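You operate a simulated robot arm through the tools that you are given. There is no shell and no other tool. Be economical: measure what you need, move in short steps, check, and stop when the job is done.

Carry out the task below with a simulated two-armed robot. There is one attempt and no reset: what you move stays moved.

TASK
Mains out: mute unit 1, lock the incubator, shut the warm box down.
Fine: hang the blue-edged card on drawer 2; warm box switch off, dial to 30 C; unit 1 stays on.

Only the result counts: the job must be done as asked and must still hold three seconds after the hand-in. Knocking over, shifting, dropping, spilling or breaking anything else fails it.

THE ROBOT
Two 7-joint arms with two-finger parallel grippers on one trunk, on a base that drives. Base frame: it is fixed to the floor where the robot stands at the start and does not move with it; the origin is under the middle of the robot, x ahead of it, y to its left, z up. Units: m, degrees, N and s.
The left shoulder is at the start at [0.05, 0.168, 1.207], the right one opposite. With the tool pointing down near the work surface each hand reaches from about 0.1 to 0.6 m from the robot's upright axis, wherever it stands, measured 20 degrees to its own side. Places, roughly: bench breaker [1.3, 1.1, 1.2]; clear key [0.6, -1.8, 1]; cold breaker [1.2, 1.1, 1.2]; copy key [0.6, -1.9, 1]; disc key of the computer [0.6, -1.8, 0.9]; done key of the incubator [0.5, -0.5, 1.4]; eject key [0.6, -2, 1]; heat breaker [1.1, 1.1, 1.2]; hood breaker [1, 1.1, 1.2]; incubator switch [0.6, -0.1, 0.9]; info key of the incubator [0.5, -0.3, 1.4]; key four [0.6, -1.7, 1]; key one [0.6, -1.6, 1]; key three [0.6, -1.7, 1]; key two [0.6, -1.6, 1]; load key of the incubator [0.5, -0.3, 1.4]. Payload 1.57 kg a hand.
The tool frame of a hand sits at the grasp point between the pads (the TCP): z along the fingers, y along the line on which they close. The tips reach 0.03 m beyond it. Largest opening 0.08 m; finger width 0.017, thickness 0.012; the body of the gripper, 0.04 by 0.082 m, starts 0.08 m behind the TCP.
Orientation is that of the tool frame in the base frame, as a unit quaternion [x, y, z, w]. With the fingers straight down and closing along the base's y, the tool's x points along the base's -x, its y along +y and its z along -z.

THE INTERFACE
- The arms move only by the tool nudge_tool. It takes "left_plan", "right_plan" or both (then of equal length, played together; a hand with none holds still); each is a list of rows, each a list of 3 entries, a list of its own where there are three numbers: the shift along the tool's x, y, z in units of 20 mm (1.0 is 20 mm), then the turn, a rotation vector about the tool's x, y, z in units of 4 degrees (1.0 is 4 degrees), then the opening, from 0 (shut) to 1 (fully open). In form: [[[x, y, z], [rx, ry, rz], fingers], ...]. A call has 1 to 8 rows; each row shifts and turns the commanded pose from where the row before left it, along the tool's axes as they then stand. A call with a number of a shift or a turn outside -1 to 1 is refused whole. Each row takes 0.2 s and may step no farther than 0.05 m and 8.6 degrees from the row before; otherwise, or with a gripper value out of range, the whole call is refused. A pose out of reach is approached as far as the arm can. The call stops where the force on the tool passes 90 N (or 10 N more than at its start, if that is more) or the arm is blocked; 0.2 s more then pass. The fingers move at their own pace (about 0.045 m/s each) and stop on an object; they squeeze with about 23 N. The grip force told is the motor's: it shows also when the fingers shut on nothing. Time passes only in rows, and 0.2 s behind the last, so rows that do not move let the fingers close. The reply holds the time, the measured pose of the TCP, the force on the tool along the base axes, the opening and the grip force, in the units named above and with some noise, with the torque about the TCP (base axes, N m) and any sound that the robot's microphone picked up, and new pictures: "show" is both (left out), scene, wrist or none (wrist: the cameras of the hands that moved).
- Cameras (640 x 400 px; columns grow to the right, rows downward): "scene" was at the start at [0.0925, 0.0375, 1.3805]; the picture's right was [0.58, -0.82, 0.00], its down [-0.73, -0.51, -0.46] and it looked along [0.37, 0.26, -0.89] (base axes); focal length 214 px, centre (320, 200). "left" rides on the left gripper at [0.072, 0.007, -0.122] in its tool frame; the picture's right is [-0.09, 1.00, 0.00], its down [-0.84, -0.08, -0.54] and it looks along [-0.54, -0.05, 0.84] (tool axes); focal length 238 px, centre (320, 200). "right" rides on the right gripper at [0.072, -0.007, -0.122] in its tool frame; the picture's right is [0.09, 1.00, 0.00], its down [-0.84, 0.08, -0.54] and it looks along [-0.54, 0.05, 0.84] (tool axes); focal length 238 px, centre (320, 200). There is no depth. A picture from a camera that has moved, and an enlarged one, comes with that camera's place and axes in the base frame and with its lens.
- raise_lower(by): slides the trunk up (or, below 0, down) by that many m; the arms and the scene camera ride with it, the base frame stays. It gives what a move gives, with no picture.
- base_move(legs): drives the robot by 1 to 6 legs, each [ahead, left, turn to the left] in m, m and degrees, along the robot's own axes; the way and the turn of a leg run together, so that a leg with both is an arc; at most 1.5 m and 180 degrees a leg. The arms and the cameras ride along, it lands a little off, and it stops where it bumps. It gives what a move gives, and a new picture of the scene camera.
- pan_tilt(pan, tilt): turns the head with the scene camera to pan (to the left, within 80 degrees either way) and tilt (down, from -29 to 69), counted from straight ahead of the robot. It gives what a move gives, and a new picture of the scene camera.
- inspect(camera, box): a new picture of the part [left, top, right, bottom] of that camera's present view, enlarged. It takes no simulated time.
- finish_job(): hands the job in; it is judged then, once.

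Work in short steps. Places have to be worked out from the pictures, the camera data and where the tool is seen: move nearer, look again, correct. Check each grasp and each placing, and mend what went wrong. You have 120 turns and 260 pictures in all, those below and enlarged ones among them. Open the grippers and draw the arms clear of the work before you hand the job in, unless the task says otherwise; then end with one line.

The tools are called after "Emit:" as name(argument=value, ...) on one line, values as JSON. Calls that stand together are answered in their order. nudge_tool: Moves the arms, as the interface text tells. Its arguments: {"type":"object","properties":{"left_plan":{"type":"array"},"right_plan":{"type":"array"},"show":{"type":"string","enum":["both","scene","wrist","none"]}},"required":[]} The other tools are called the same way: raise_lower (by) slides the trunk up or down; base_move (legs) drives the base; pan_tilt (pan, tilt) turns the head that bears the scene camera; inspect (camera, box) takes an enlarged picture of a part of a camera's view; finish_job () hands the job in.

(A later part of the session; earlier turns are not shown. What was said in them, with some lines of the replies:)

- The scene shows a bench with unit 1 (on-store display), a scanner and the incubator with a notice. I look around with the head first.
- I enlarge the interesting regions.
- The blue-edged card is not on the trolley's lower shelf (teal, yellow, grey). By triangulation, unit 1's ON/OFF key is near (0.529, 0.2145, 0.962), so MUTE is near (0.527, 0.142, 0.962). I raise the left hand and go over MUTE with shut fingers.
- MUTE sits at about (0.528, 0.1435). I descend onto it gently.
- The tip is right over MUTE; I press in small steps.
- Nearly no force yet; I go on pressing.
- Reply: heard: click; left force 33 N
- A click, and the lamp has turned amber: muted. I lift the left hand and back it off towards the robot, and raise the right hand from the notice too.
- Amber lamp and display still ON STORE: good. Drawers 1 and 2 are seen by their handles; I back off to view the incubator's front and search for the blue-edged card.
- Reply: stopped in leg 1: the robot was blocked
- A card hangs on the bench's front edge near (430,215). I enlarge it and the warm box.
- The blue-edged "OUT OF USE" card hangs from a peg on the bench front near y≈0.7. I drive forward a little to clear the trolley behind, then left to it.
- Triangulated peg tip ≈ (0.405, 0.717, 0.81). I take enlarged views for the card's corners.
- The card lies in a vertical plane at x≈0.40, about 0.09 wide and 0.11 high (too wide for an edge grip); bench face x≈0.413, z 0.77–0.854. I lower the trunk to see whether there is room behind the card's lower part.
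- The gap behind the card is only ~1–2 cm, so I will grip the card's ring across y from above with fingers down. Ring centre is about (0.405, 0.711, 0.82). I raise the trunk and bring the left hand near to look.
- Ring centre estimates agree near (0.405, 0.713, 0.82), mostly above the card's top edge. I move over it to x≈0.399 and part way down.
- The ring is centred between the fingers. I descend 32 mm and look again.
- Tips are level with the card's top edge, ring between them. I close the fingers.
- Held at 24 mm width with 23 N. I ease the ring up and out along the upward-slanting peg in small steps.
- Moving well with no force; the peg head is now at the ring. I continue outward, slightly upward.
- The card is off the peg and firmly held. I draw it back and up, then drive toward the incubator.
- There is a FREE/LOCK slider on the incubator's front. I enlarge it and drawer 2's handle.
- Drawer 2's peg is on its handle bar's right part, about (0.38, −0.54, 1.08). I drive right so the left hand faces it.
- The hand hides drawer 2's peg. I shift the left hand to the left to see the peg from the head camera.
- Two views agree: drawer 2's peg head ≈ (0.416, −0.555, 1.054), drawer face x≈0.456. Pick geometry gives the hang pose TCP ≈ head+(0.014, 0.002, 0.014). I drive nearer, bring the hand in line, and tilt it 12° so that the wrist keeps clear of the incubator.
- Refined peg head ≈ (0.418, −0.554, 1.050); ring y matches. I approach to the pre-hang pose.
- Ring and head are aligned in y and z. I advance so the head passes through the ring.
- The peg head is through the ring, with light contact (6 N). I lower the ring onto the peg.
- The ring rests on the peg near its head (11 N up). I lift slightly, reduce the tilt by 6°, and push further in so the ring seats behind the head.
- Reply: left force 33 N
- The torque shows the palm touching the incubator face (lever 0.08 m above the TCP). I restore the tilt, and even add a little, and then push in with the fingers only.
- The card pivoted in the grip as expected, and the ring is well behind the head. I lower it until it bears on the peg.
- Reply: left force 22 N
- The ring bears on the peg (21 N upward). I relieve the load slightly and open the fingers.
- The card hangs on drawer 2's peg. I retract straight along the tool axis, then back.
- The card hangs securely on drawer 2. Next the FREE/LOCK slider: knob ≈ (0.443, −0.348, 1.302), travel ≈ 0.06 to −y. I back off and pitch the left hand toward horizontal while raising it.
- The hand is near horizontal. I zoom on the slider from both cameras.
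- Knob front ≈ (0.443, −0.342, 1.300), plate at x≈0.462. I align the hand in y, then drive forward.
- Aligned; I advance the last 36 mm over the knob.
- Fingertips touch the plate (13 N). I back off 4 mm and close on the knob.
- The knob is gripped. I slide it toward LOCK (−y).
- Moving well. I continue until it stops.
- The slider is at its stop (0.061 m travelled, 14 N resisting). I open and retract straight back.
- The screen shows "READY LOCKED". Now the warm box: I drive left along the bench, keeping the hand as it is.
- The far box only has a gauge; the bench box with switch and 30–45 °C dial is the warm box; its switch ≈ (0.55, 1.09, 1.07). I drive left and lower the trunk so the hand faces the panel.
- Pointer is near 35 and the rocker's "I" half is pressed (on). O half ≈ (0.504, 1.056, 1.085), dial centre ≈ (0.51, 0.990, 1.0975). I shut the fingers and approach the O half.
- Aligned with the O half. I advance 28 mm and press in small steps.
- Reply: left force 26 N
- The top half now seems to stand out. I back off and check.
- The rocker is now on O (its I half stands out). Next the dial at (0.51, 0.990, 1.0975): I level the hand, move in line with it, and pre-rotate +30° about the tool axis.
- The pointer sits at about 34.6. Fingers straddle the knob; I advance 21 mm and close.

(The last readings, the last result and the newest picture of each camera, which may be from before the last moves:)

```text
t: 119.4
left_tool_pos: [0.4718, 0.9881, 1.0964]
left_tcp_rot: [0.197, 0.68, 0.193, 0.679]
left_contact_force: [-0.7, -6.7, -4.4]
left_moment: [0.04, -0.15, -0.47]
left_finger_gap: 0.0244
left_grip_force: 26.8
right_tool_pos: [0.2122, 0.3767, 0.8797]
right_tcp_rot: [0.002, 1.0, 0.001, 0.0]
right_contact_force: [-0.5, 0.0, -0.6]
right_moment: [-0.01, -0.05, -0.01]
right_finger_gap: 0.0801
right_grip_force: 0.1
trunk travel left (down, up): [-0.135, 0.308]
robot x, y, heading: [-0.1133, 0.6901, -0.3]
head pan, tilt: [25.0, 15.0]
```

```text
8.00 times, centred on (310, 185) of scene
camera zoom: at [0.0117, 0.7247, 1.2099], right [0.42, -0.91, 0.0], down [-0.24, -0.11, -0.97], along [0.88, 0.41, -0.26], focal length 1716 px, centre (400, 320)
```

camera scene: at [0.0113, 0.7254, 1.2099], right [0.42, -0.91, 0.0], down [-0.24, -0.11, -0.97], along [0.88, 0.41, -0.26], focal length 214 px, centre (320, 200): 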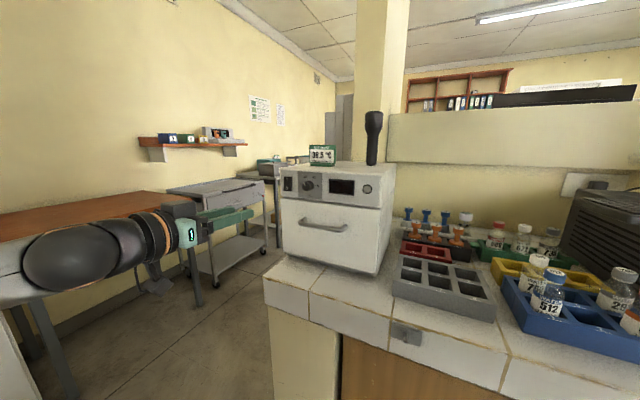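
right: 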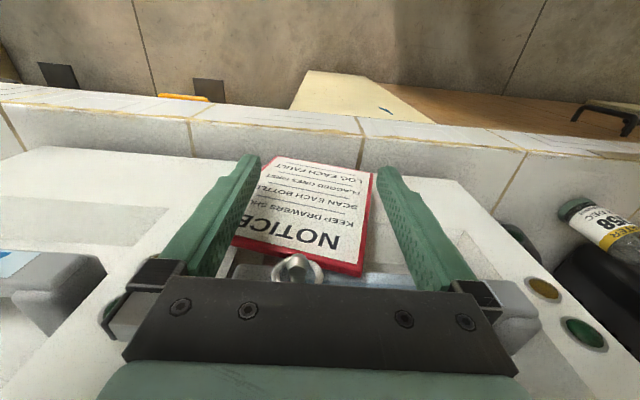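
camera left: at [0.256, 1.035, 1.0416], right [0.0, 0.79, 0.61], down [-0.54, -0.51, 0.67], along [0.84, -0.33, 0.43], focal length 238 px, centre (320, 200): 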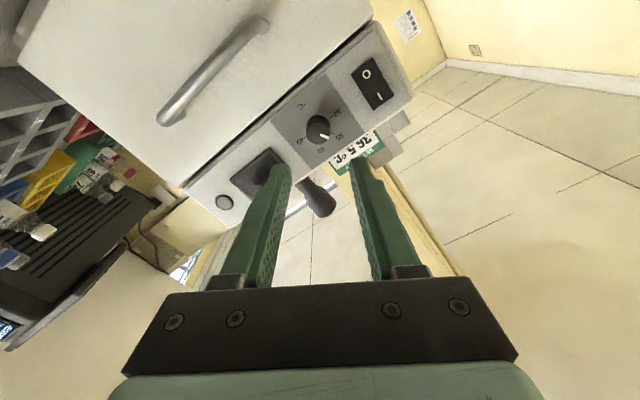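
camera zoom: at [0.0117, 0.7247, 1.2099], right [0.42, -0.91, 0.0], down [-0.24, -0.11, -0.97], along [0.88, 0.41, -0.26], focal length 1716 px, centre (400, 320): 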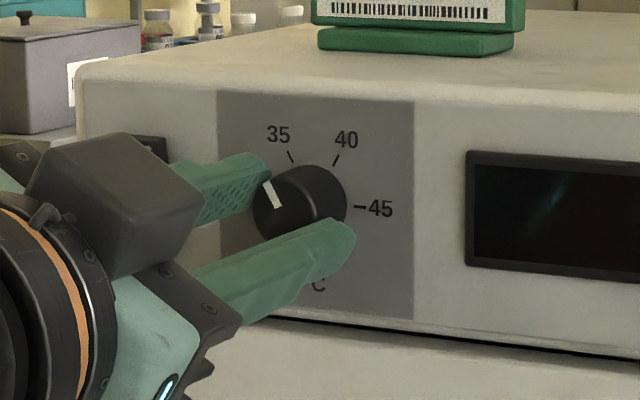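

The knob is held. I turn it −32° first and check.

Emit:
nudge_tool(left_plan=[[[0, -0.1, 0], [0, 0, -1], 0.15], [[0, 0, 0], [0, 0, -1], 0.15], [[0, 0, 0], [0, 0, -1], 0.15], [[0, 0, 0], [0, 0, -1], 0.15], [[0, 0, 0], [0, 0, -1], 0.15], [[0, 0, 0], [0, 0, -1], 0.15], [[0, 0, 0], [0, 0, -1], 0.15], [[0, 0, 0], [0, 0, -1], 0.15]], show="none")

Emit:
inspect(camera="scene", box=[270, 160, 350, 210])

Emit:
inspect(camera="left", box=[240, 80, 400, 190])

```text
t: 121.2
left_tool_pos: [0.471, 0.9875, 1.0973]
left_tcp_rot: [0.0, 0.707, 0.0, 0.707]
left_contact_force: [3.8, -7.7, 0.9]
left_moment: [0.02, 0.1, -0.25]
left_finger_gap: 0.0243
left_grip_force: 36.1
right_tool_pos: [0.213, 0.3777, 0.8794]
right_tcp_rot: [0.002, 1.0, 0.001, 0.0]
right_contact_force: [0.1, -0.8, 0.9]
right_moment: [0.0, -0.01, -0.01]
right_finger_gap: 0.0799
right_grip_force: 0.0
trunk travel left (down, up): [-0.135, 0.308]
robot x, y, heading: [-0.1158, 0.6867, 0.1]
head pan, tilt: [25.0, 15.0]
```

```text
8.00 times, centred on (310, 185) of scene
camera zoom: at [0.0118, 0.7244, 1.21], right [0.42, -0.91, 0.0], down [-0.24, -0.11, -0.97], along [0.88, 0.41, -0.26], focal length 1716 px, centre (400, 320)
```

zoom: 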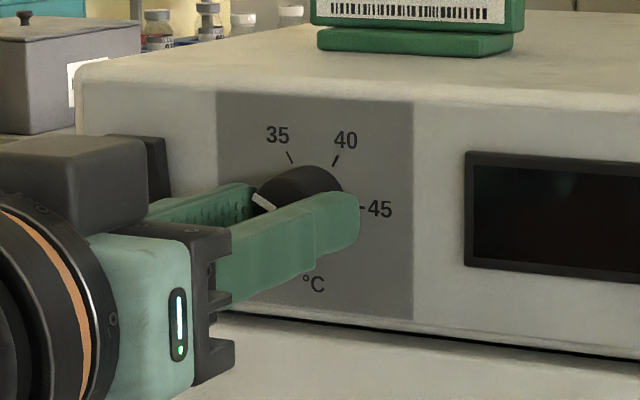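

```text
3.64 times, centred on (320, 135) of left
camera zoom: at [0.3498, 0.9956, 1.0262], right [0.0, 1.0, 0.09], down [-0.54, -0.08, 0.84], along [0.84, -0.05, 0.54], focal length 867 px, centre (320, 436)
```

zoom: 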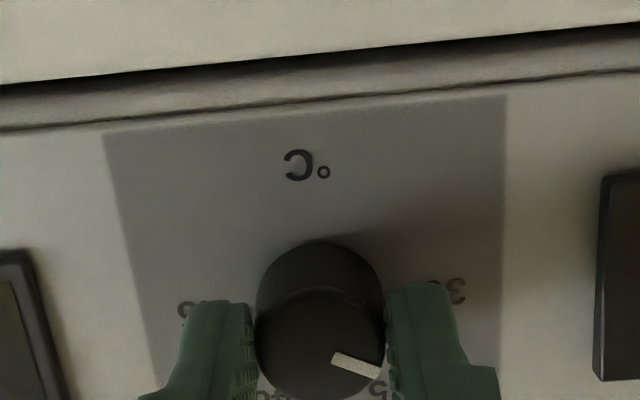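

It turned with the gripper; about 22° remain. I turn further.

Emit:
nudge_tool(left_plan=[[[0, 0, 0], [0, 0, -1], 0.15], [[0, 0, 0], [0, 0, -1], 0.15], [[0, 0, 0], [0, 0, -1], 0.15], [[0, 0, 0], [0, 0, -1], 0.15], [[0, 0, 0], [0, 0, -1], 0.15], [[0, 0, 0], [0, 0, -0.4], 0.15]], show="none")

Emit:
inspect(camera="left", box=[240, 80, 400, 190])

Emit:
inspect(camera="scene", box=[270, 160, 350, 210])

```text
t: 122.6
left_tool_pos: [0.4715, 0.9885, 1.0991]
left_tcp_rot: [-0.132, 0.694, -0.133, 0.695]
left_contact_force: [-0.4, -7.7, 1.9]
left_moment: [-0.03, -0.14, -0.2]
left_finger_gap: 0.0241
left_grip_force: 36.2
right_tool_pos: [0.2128, 0.3759, 0.8806]
right_tcp_rot: [0.001, 1.0, 0.001, 0.0]
right_contact_force: [0.5, -0.4, 0.2]
right_moment: [0.0, 0.0, 0.02]
right_finger_gap: 0.0797
right_grip_force: 0.1
trunk travel left (down, up): [-0.135, 0.308]
robot x, y, heading: [-0.1123, 0.6902, 0.0]
head pan, tilt: [25.0, 15.0]
```

```text
3.64 times, centred on (320, 135) of left
camera zoom: at [0.3497, 0.9686, 1.0287], right [0.0, 0.96, -0.28], down [-0.54, 0.24, 0.81], along [0.84, 0.15, 0.52], focal length 867 px, centre (320, 436)
```

zoom: 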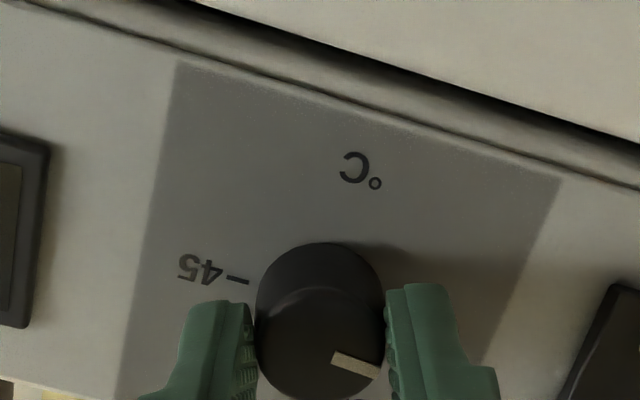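

```text
8.00 times, centred on (310, 185) of scene
camera zoom: at [0.0112, 0.7243, 1.2101], right [0.42, -0.91, 0.0], down [-0.23, -0.11, -0.97], along [0.88, 0.41, -0.26], focal length 1716 px, centre (400, 320)
```

zoom: 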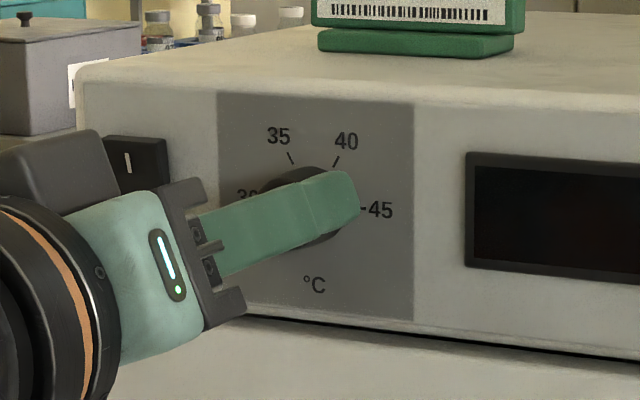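

The pointer is now parallel to the panel's horizontal, i.e. at 30. I open, draw back and check.

Emit:
nudge_tool(left_plan=[[[0, 0, 0], [0, 0, 0], 0.4], [[0, 0, 0], [0, 0, 0], 0.55], [[0, 0, 0], [0, 0, 0], 0.55], [[0, 0, -1], [0, 0, 0], 0.55], [[0, 0, -1], [0, 0, 0], 0.55], [[0, 0, -1], [0, 0, 0], 0.55], [[0, 0, -1], [0, 0, 0], 0.55], [[0, 0, -1], [0, 0, 0], 0.55]], show="none")

Emit:
inspect(camera="left", box=[270, 90, 370, 160])

Emit:
inspect(camera="scene", box=[270, 160, 350, 210])

```text
t: 124.4
left_tool_pos: [0.3727, 0.9893, 1.0975]
left_tcp_rot: [-0.132, 0.695, -0.133, 0.695]
left_contact_force: [-0.2, -0.3, -0.8]
left_moment: [-0.02, 0.04, 0.01]
left_finger_gap: 0.0438
left_grip_force: 0.0
right_tool_pos: [0.213, 0.3771, 0.8805]
right_tcp_rot: [0.002, 1.0, 0.0, 0.0]
right_contact_force: [-0.3, 0.1, -0.8]
right_moment: [0.0, 0.0, -0.04]
right_finger_gap: 0.0801
right_grip_force: 0.1
trunk travel left (down, up): [-0.135, 0.308]
robot x, y, heading: [-0.1127, 0.6867, -0.1]
head pan, tilt: [25.0, 15.0]
```

```text
5.71 times, centred on (320, 125) of left
camera zoom: at [0.2498, 0.9698, 1.0281], right [0.0, 0.96, -0.28], down [-0.54, 0.24, 0.81], along [0.84, 0.15, 0.52], focal length 1362 px, centre (320, 629)
```

zoom: 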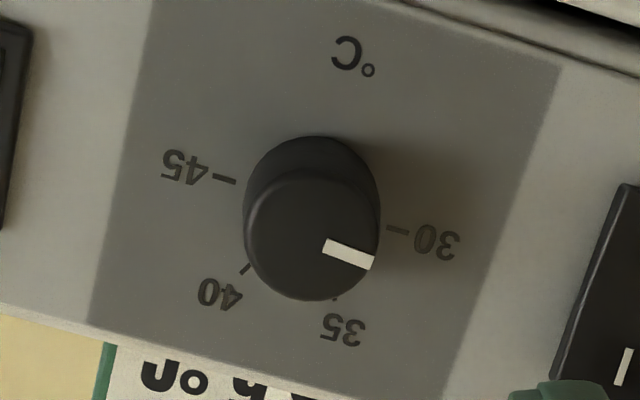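

```text
8.00 times, centred on (310, 185) of scene
camera zoom: at [0.0113, 0.7254, 1.21], right [0.42, -0.91, 0.0], down [-0.23, -0.11, -0.97], along [0.88, 0.41, -0.26], focal length 1716 px, centre (400, 320)
```

zoom: 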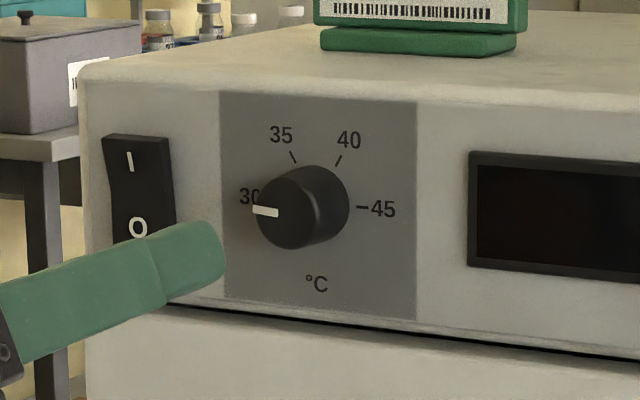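

The pointer seems 3–5° short of 30. I zoom closer to measure.

Emit:
inspect(camera="left", box=[300, 105, 350, 140])

Emit:
inspect(camera="scene", box=[295, 172, 325, 196])

```text
11.43 times, centred on (325, 122) of left
camera zoom: at [0.2498, 0.9698, 1.0281], right [0.0, 0.96, -0.28], down [-0.54, 0.24, 0.81], along [0.84, 0.15, 0.52], focal length 2724 px, centre (263, 1086)
```

zoom: 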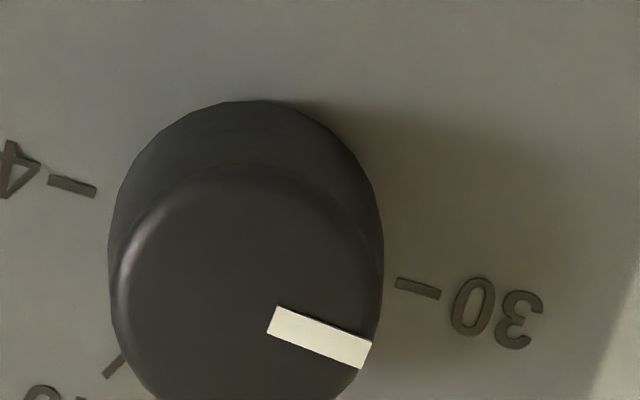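

```text
16.00 times, centred on (310, 184) of scene
camera zoom: at [0.0113, 0.7254, 1.21], right [0.42, -0.91, 0.0], down [-0.23, -0.11, -0.97], along [0.88, 0.41, -0.26], focal length 3432 px, centre (480, 456)
```

zoom: 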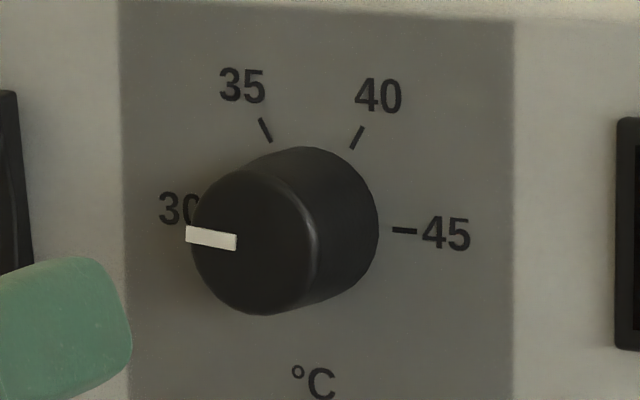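

Left view gives +1.5°, scene view +5°; I regrip and turn about 3° more for a better setting.

Emit:
nudge_tool(left_plan=[[[0, 0, 1], [0, 0, 0], 0.55], [[0, 0, 1], [0, 0, 0], 0.55], [[0, 0, 1], [0, 0, 0], 0.55], [[0, 0, 1], [0, 0, 0], 0.55], [[0, 0, 0.9], [0, 0, 0], 0.55], [[0, 0, 0], [0, 0, 0], 0.3], [[0, 0, 0], [0, 0, 0], 0.2], [[0, 0, 0], [0, 0, 0], 0.2]], show="none")

Emit:
nudge_tool(left_plan=[[[0, 0, 0], [0, 0, -0.4], 0.2], [[0, 0, 0], [0, 0, -0.4], 0.2], [[0, 0, 0], [0, 0, 0], 0.2], [[0, 0, 0], [0, 0, 0], 0.45], [[0, 0, 0], [0, 0, 0], 0.55], [[0, 0, -1], [0, 0, 0], 0.55], [[0, 0, -1], [0, 0, 0], 0.55], [[0, 0, -1], [0, 0, 0], 0.55]], show="none")

Emit:
nudge_tool(left_plan=[[[0, 0, -1], [0, 0, 0], 0.55], [[0, 0, -1], [0, 0, 0], 0.55]], show="none")

Emit:
inspect(camera="left", box=[270, 90, 370, 160])

Emit:
inspect(camera="scene", box=[270, 160, 350, 210])

```text
t: 126.2
left_tool_pos: [0.4695, 0.9873, 1.098]
left_tcp_rot: [-0.132, 0.694, -0.132, 0.695]
left_contact_force: [2.8, -4.3, 2.5]
left_moment: [0.03, -0.02, -0.27]
left_finger_gap: 0.0243
left_grip_force: 28.2
right_tool_pos: [0.2131, 0.3762, 0.8793]
right_tcp_rot: [0.002, 1.0, 0.001, 0.0]
right_contact_force: [-0.7, 0.5, -0.3]
right_moment: [0.0, 0.01, -0.01]
right_finger_gap: 0.0802
right_grip_force: 0.0
trunk travel left (down, up): [-0.135, 0.308]
robot x, y, heading: [-0.111, 0.6865, -0.3]
head pan, tilt: [25.0, 15.0]
```

```text
t: 128.0
left_tool_pos: [0.4104, 0.9888, 1.0978]
left_tcp_rot: [-0.152, 0.691, -0.153, 0.69]
left_contact_force: [0.6, -0.4, -1.2]
left_moment: [0.0, 0.0, 0.06]
left_finger_gap: 0.0438
left_grip_force: 0.0
right_tool_pos: [0.212, 0.3766, 0.8792]
right_tcp_rot: [0.002, 1.0, -0.001, 0.001]
right_contact_force: [0.8, -0.3, -0.6]
right_moment: [0.0, 0.02, 0.02]
right_finger_gap: 0.0805
right_grip_force: 0.1
trunk travel left (down, up): [-0.135, 0.308]
robot x, y, heading: [-0.1142, 0.6862, 0.1]
head pan, tilt: [25.0, 15.0]
```

```text
t: 128.6
left_tool_pos: [0.3695, 0.9891, 1.0966]
left_tcp_rot: [-0.152, 0.691, -0.153, 0.69]
left_contact_force: [-1.3, 0.3, -0.5]
left_moment: [0.03, -0.03, 0.01]
left_finger_gap: 0.044
left_grip_force: 0.1
right_tool_pos: [0.2121, 0.3784, 0.8784]
right_tcp_rot: [0.003, 1.0, 0.0, 0.001]
right_contact_force: [0.6, 0.3, -0.4]
right_moment: [0.03, 0.01, 0.04]
right_finger_gap: 0.0799
right_grip_force: 0.1
trunk travel left (down, up): [-0.135, 0.308]
robot x, y, heading: [-0.1164, 0.6842, 0.0]
head pan, tilt: [25.0, 15.0]
```

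```text
5.71 times, centred on (320, 125) of left
camera zoom: at [0.2481, 0.9655, 1.029], right [0.0, 0.94, -0.33], down [-0.54, 0.28, 0.79], along [0.84, 0.18, 0.51], focal length 1362 px, centre (320, 629)
```

zoom: 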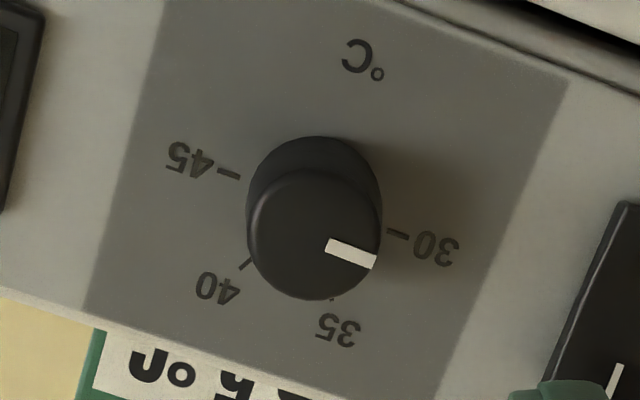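

```text
8.00 times, centred on (310, 185) of scene
camera zoom: at [0.0113, 0.7254, 1.21], right [0.42, -0.91, 0.0], down [-0.23, -0.11, -0.97], along [0.88, 0.41, -0.26], focal length 1716 px, centre (400, 320)
```

zoom: 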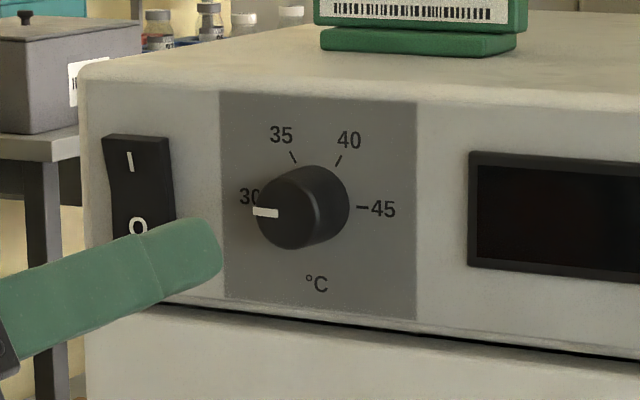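

The pointer now reads 30 within a degree of arc. I draw the arm clear and review unit 1, the card and the lock once more.

Emit:
nudge_tool(left_plan=[[[0, 0, -1], [0, 0, 0.5], 0.55], [[0, 0, -1], [0, 0, 0.5], 0.55], [[0, 0, -1], [0, 0, 0.5], 0.55], [[0, 0, -1], [0, 0, 0.5], 0.55], [[0, 0, -1], [0, 0, 0], 0.55]], show="none")

Emit:
raise_lower(by=0.15)

Emit:
base_move(legs=[[0, -0.5, 0], [-0.1, -0.3, 0]])

Emit:
pan_tilt(pan=-10, tilt=25)

```text
t: 129.8
left_tool_pos: [0.2863, 0.9963, 1.114]
left_tcp_rot: [-0.103, 0.7, -0.104, 0.699]
left_contact_force: [0.1, 0.5, -0.1]
left_moment: [-0.03, 0.0, 0.03]
left_finger_gap: 0.044
left_grip_force: 0.1
left hand out of reach, approached as far as the arm can: row 4, 5
right_tool_pos: [0.2123, 0.3774, 0.8812]
right_tcp_rot: [0.001, 1.0, 0.0, 0.0]
right_contact_force: [0.7, 0.5, -0.5]
right_moment: [-0.02, -0.01, 0.02]
right_finger_gap: 0.08
right_grip_force: 0.1
trunk travel left (down, up): [-0.135, 0.308]
robot x, y, heading: [-0.1162, 0.6907, -0.4]
head pan, tilt: [25.0, 15.0]
```

```text
t: 131.6
left_tool_pos: [0.2871, 0.9974, 1.2631]
left_tcp_rot: [-0.103, 0.7, -0.103, 0.699]
left_contact_force: [0.3, -0.8, -0.4]
left_moment: [0.0, 0.0, 0.02]
left_finger_gap: 0.0439
left_grip_force: 0.1
right_tool_pos: [0.2122, 0.3777, 1.0304]
right_tcp_rot: [0.002, 1.0, 0.0, 0.0]
right_contact_force: [0.5, -0.9, -0.5]
right_moment: [0.03, 0.01, 0.01]
right_finger_gap: 0.0801
right_grip_force: 0.1
trunk travel left (down, up): [-0.285, 0.158]
robot x, y, heading: [-0.1166, 0.6862, 0.1]
head pan, tilt: [25.0, 15.0]
```

```text
t: 139.4
left_tool_pos: [0.1862, 0.1879, 1.2638]
left_tcp_rot: [-0.105, 0.699, -0.103, 0.699]
left_contact_force: [0.3, 0.5, 0.1]
left_moment: [-0.02, -0.02, -0.01]
left_finger_gap: 0.044
left_grip_force: 0.0
right_tool_pos: [0.1145, -0.4297, 1.0296]
right_tcp_rot: [-0.001, 1.0, 0.0, 0.0]
right_contact_force: [0.1, 0.1, -0.3]
right_moment: [-0.01, 0.02, 0.03]
right_finger_gap: 0.08
right_grip_force: 0.1
trunk travel left (down, up): [-0.285, 0.158]
robot x, y, heading: [-0.2119, -0.126, 0.2]
head pan, tilt: [25.0, 15.0]
camera scene: at [-0.0877, -0.0844, 1.36], right [0.42, -0.91, 0.0], down [-0.23, -0.11, -0.97], along [0.87, 0.41, -0.26], focal length 214 px, centre (320, 200)
```

scene: 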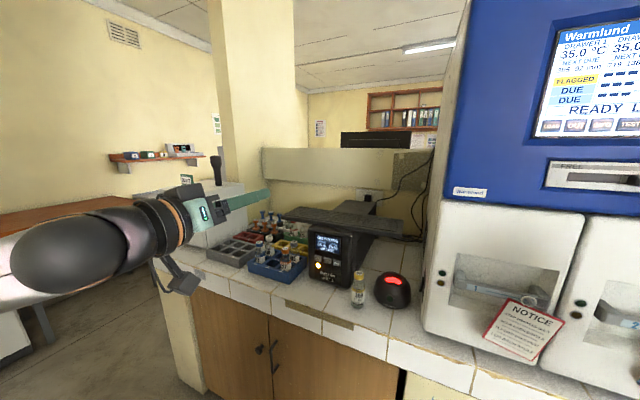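

```text
t: 140.4
left_tool_pos: [0.1863, 0.1876, 1.2634]
left_tcp_rot: [-0.104, 0.699, -0.102, 0.7]
left_contact_force: [0.6, -0.9, 0.5]
left_moment: [0.0, 0.01, 0.02]
left_finger_gap: 0.0439
left_grip_force: 0.0
right_tool_pos: [0.116, -0.4315, 1.0295]
right_tcp_rot: [-0.001, 1.0, 0.0, -0.001]
right_contact_force: [-0.7, 0.6, -0.6]
right_moment: [-0.01, 0.04, 0.02]
right_finger_gap: 0.0801
right_grip_force: 0.1
trunk travel left (down, up): [-0.285, 0.158]
robot x, y, heading: [-0.2139, -0.1208, -0.1]
head pan, tilt: [-10.0, 25.0]
camera scene: at [-0.0814, -0.1396, 1.3438], right [-0.17, -0.99, 0.0], down [-0.42, 0.07, -0.91], along [0.89, -0.15, -0.42], focal length 214 px, centre (320, 200)
```

scene: 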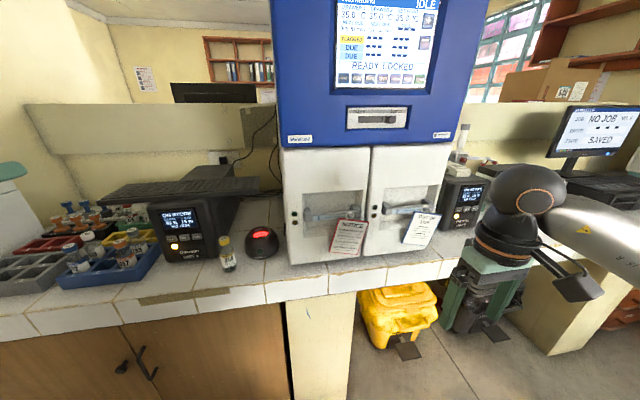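

Emit:
inspect(camera="scene", box=[140, 190, 240, 270])

Emit:
inspect(camera="scene", box=[280, 90, 460, 270])

```text
5.00 times, centred on (190, 230) of scene
camera zoom: at [-0.0814, -0.1396, 1.3438], right [-0.17, -0.99, 0.0], down [-0.42, 0.07, -0.91], along [0.89, -0.15, -0.42], focal length 1072 px, centre (970, 50)
```

zoom: 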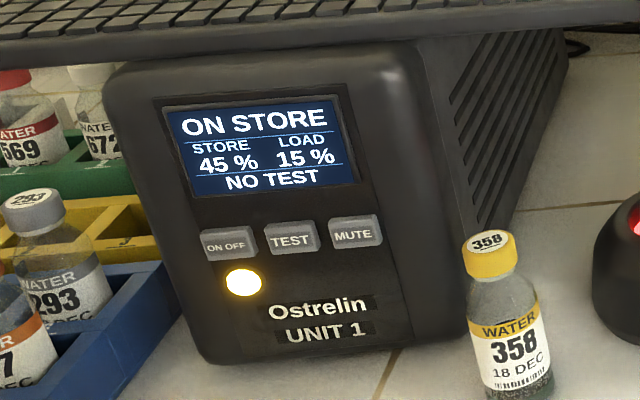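

```text
2.22 times, centred on (370, 180) of scene
camera zoom: at [-0.0814, -0.1396, 1.3438], right [-0.17, -0.99, 0.0], down [-0.42, 0.07, -0.91], along [0.89, -0.15, -0.42], focal length 477 px, centre (209, 244)
```

zoom: 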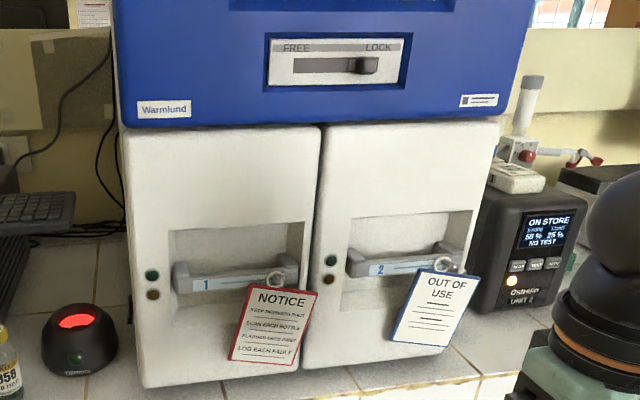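

Everything holds: unit 1 is on and muted, the incubator is locked, the card hangs on drawer 2, and the warm box is off at 30. The grippers are open and the arms are clear, so I hand in.

Emit:
finish_job()

```text
The job is handed in.
```

The job is handed in: unit 1 is muted and still on, the incubator is locked with the blue-edged card on drawer 2, and the warm box is switched off with its dial at 30 °C.
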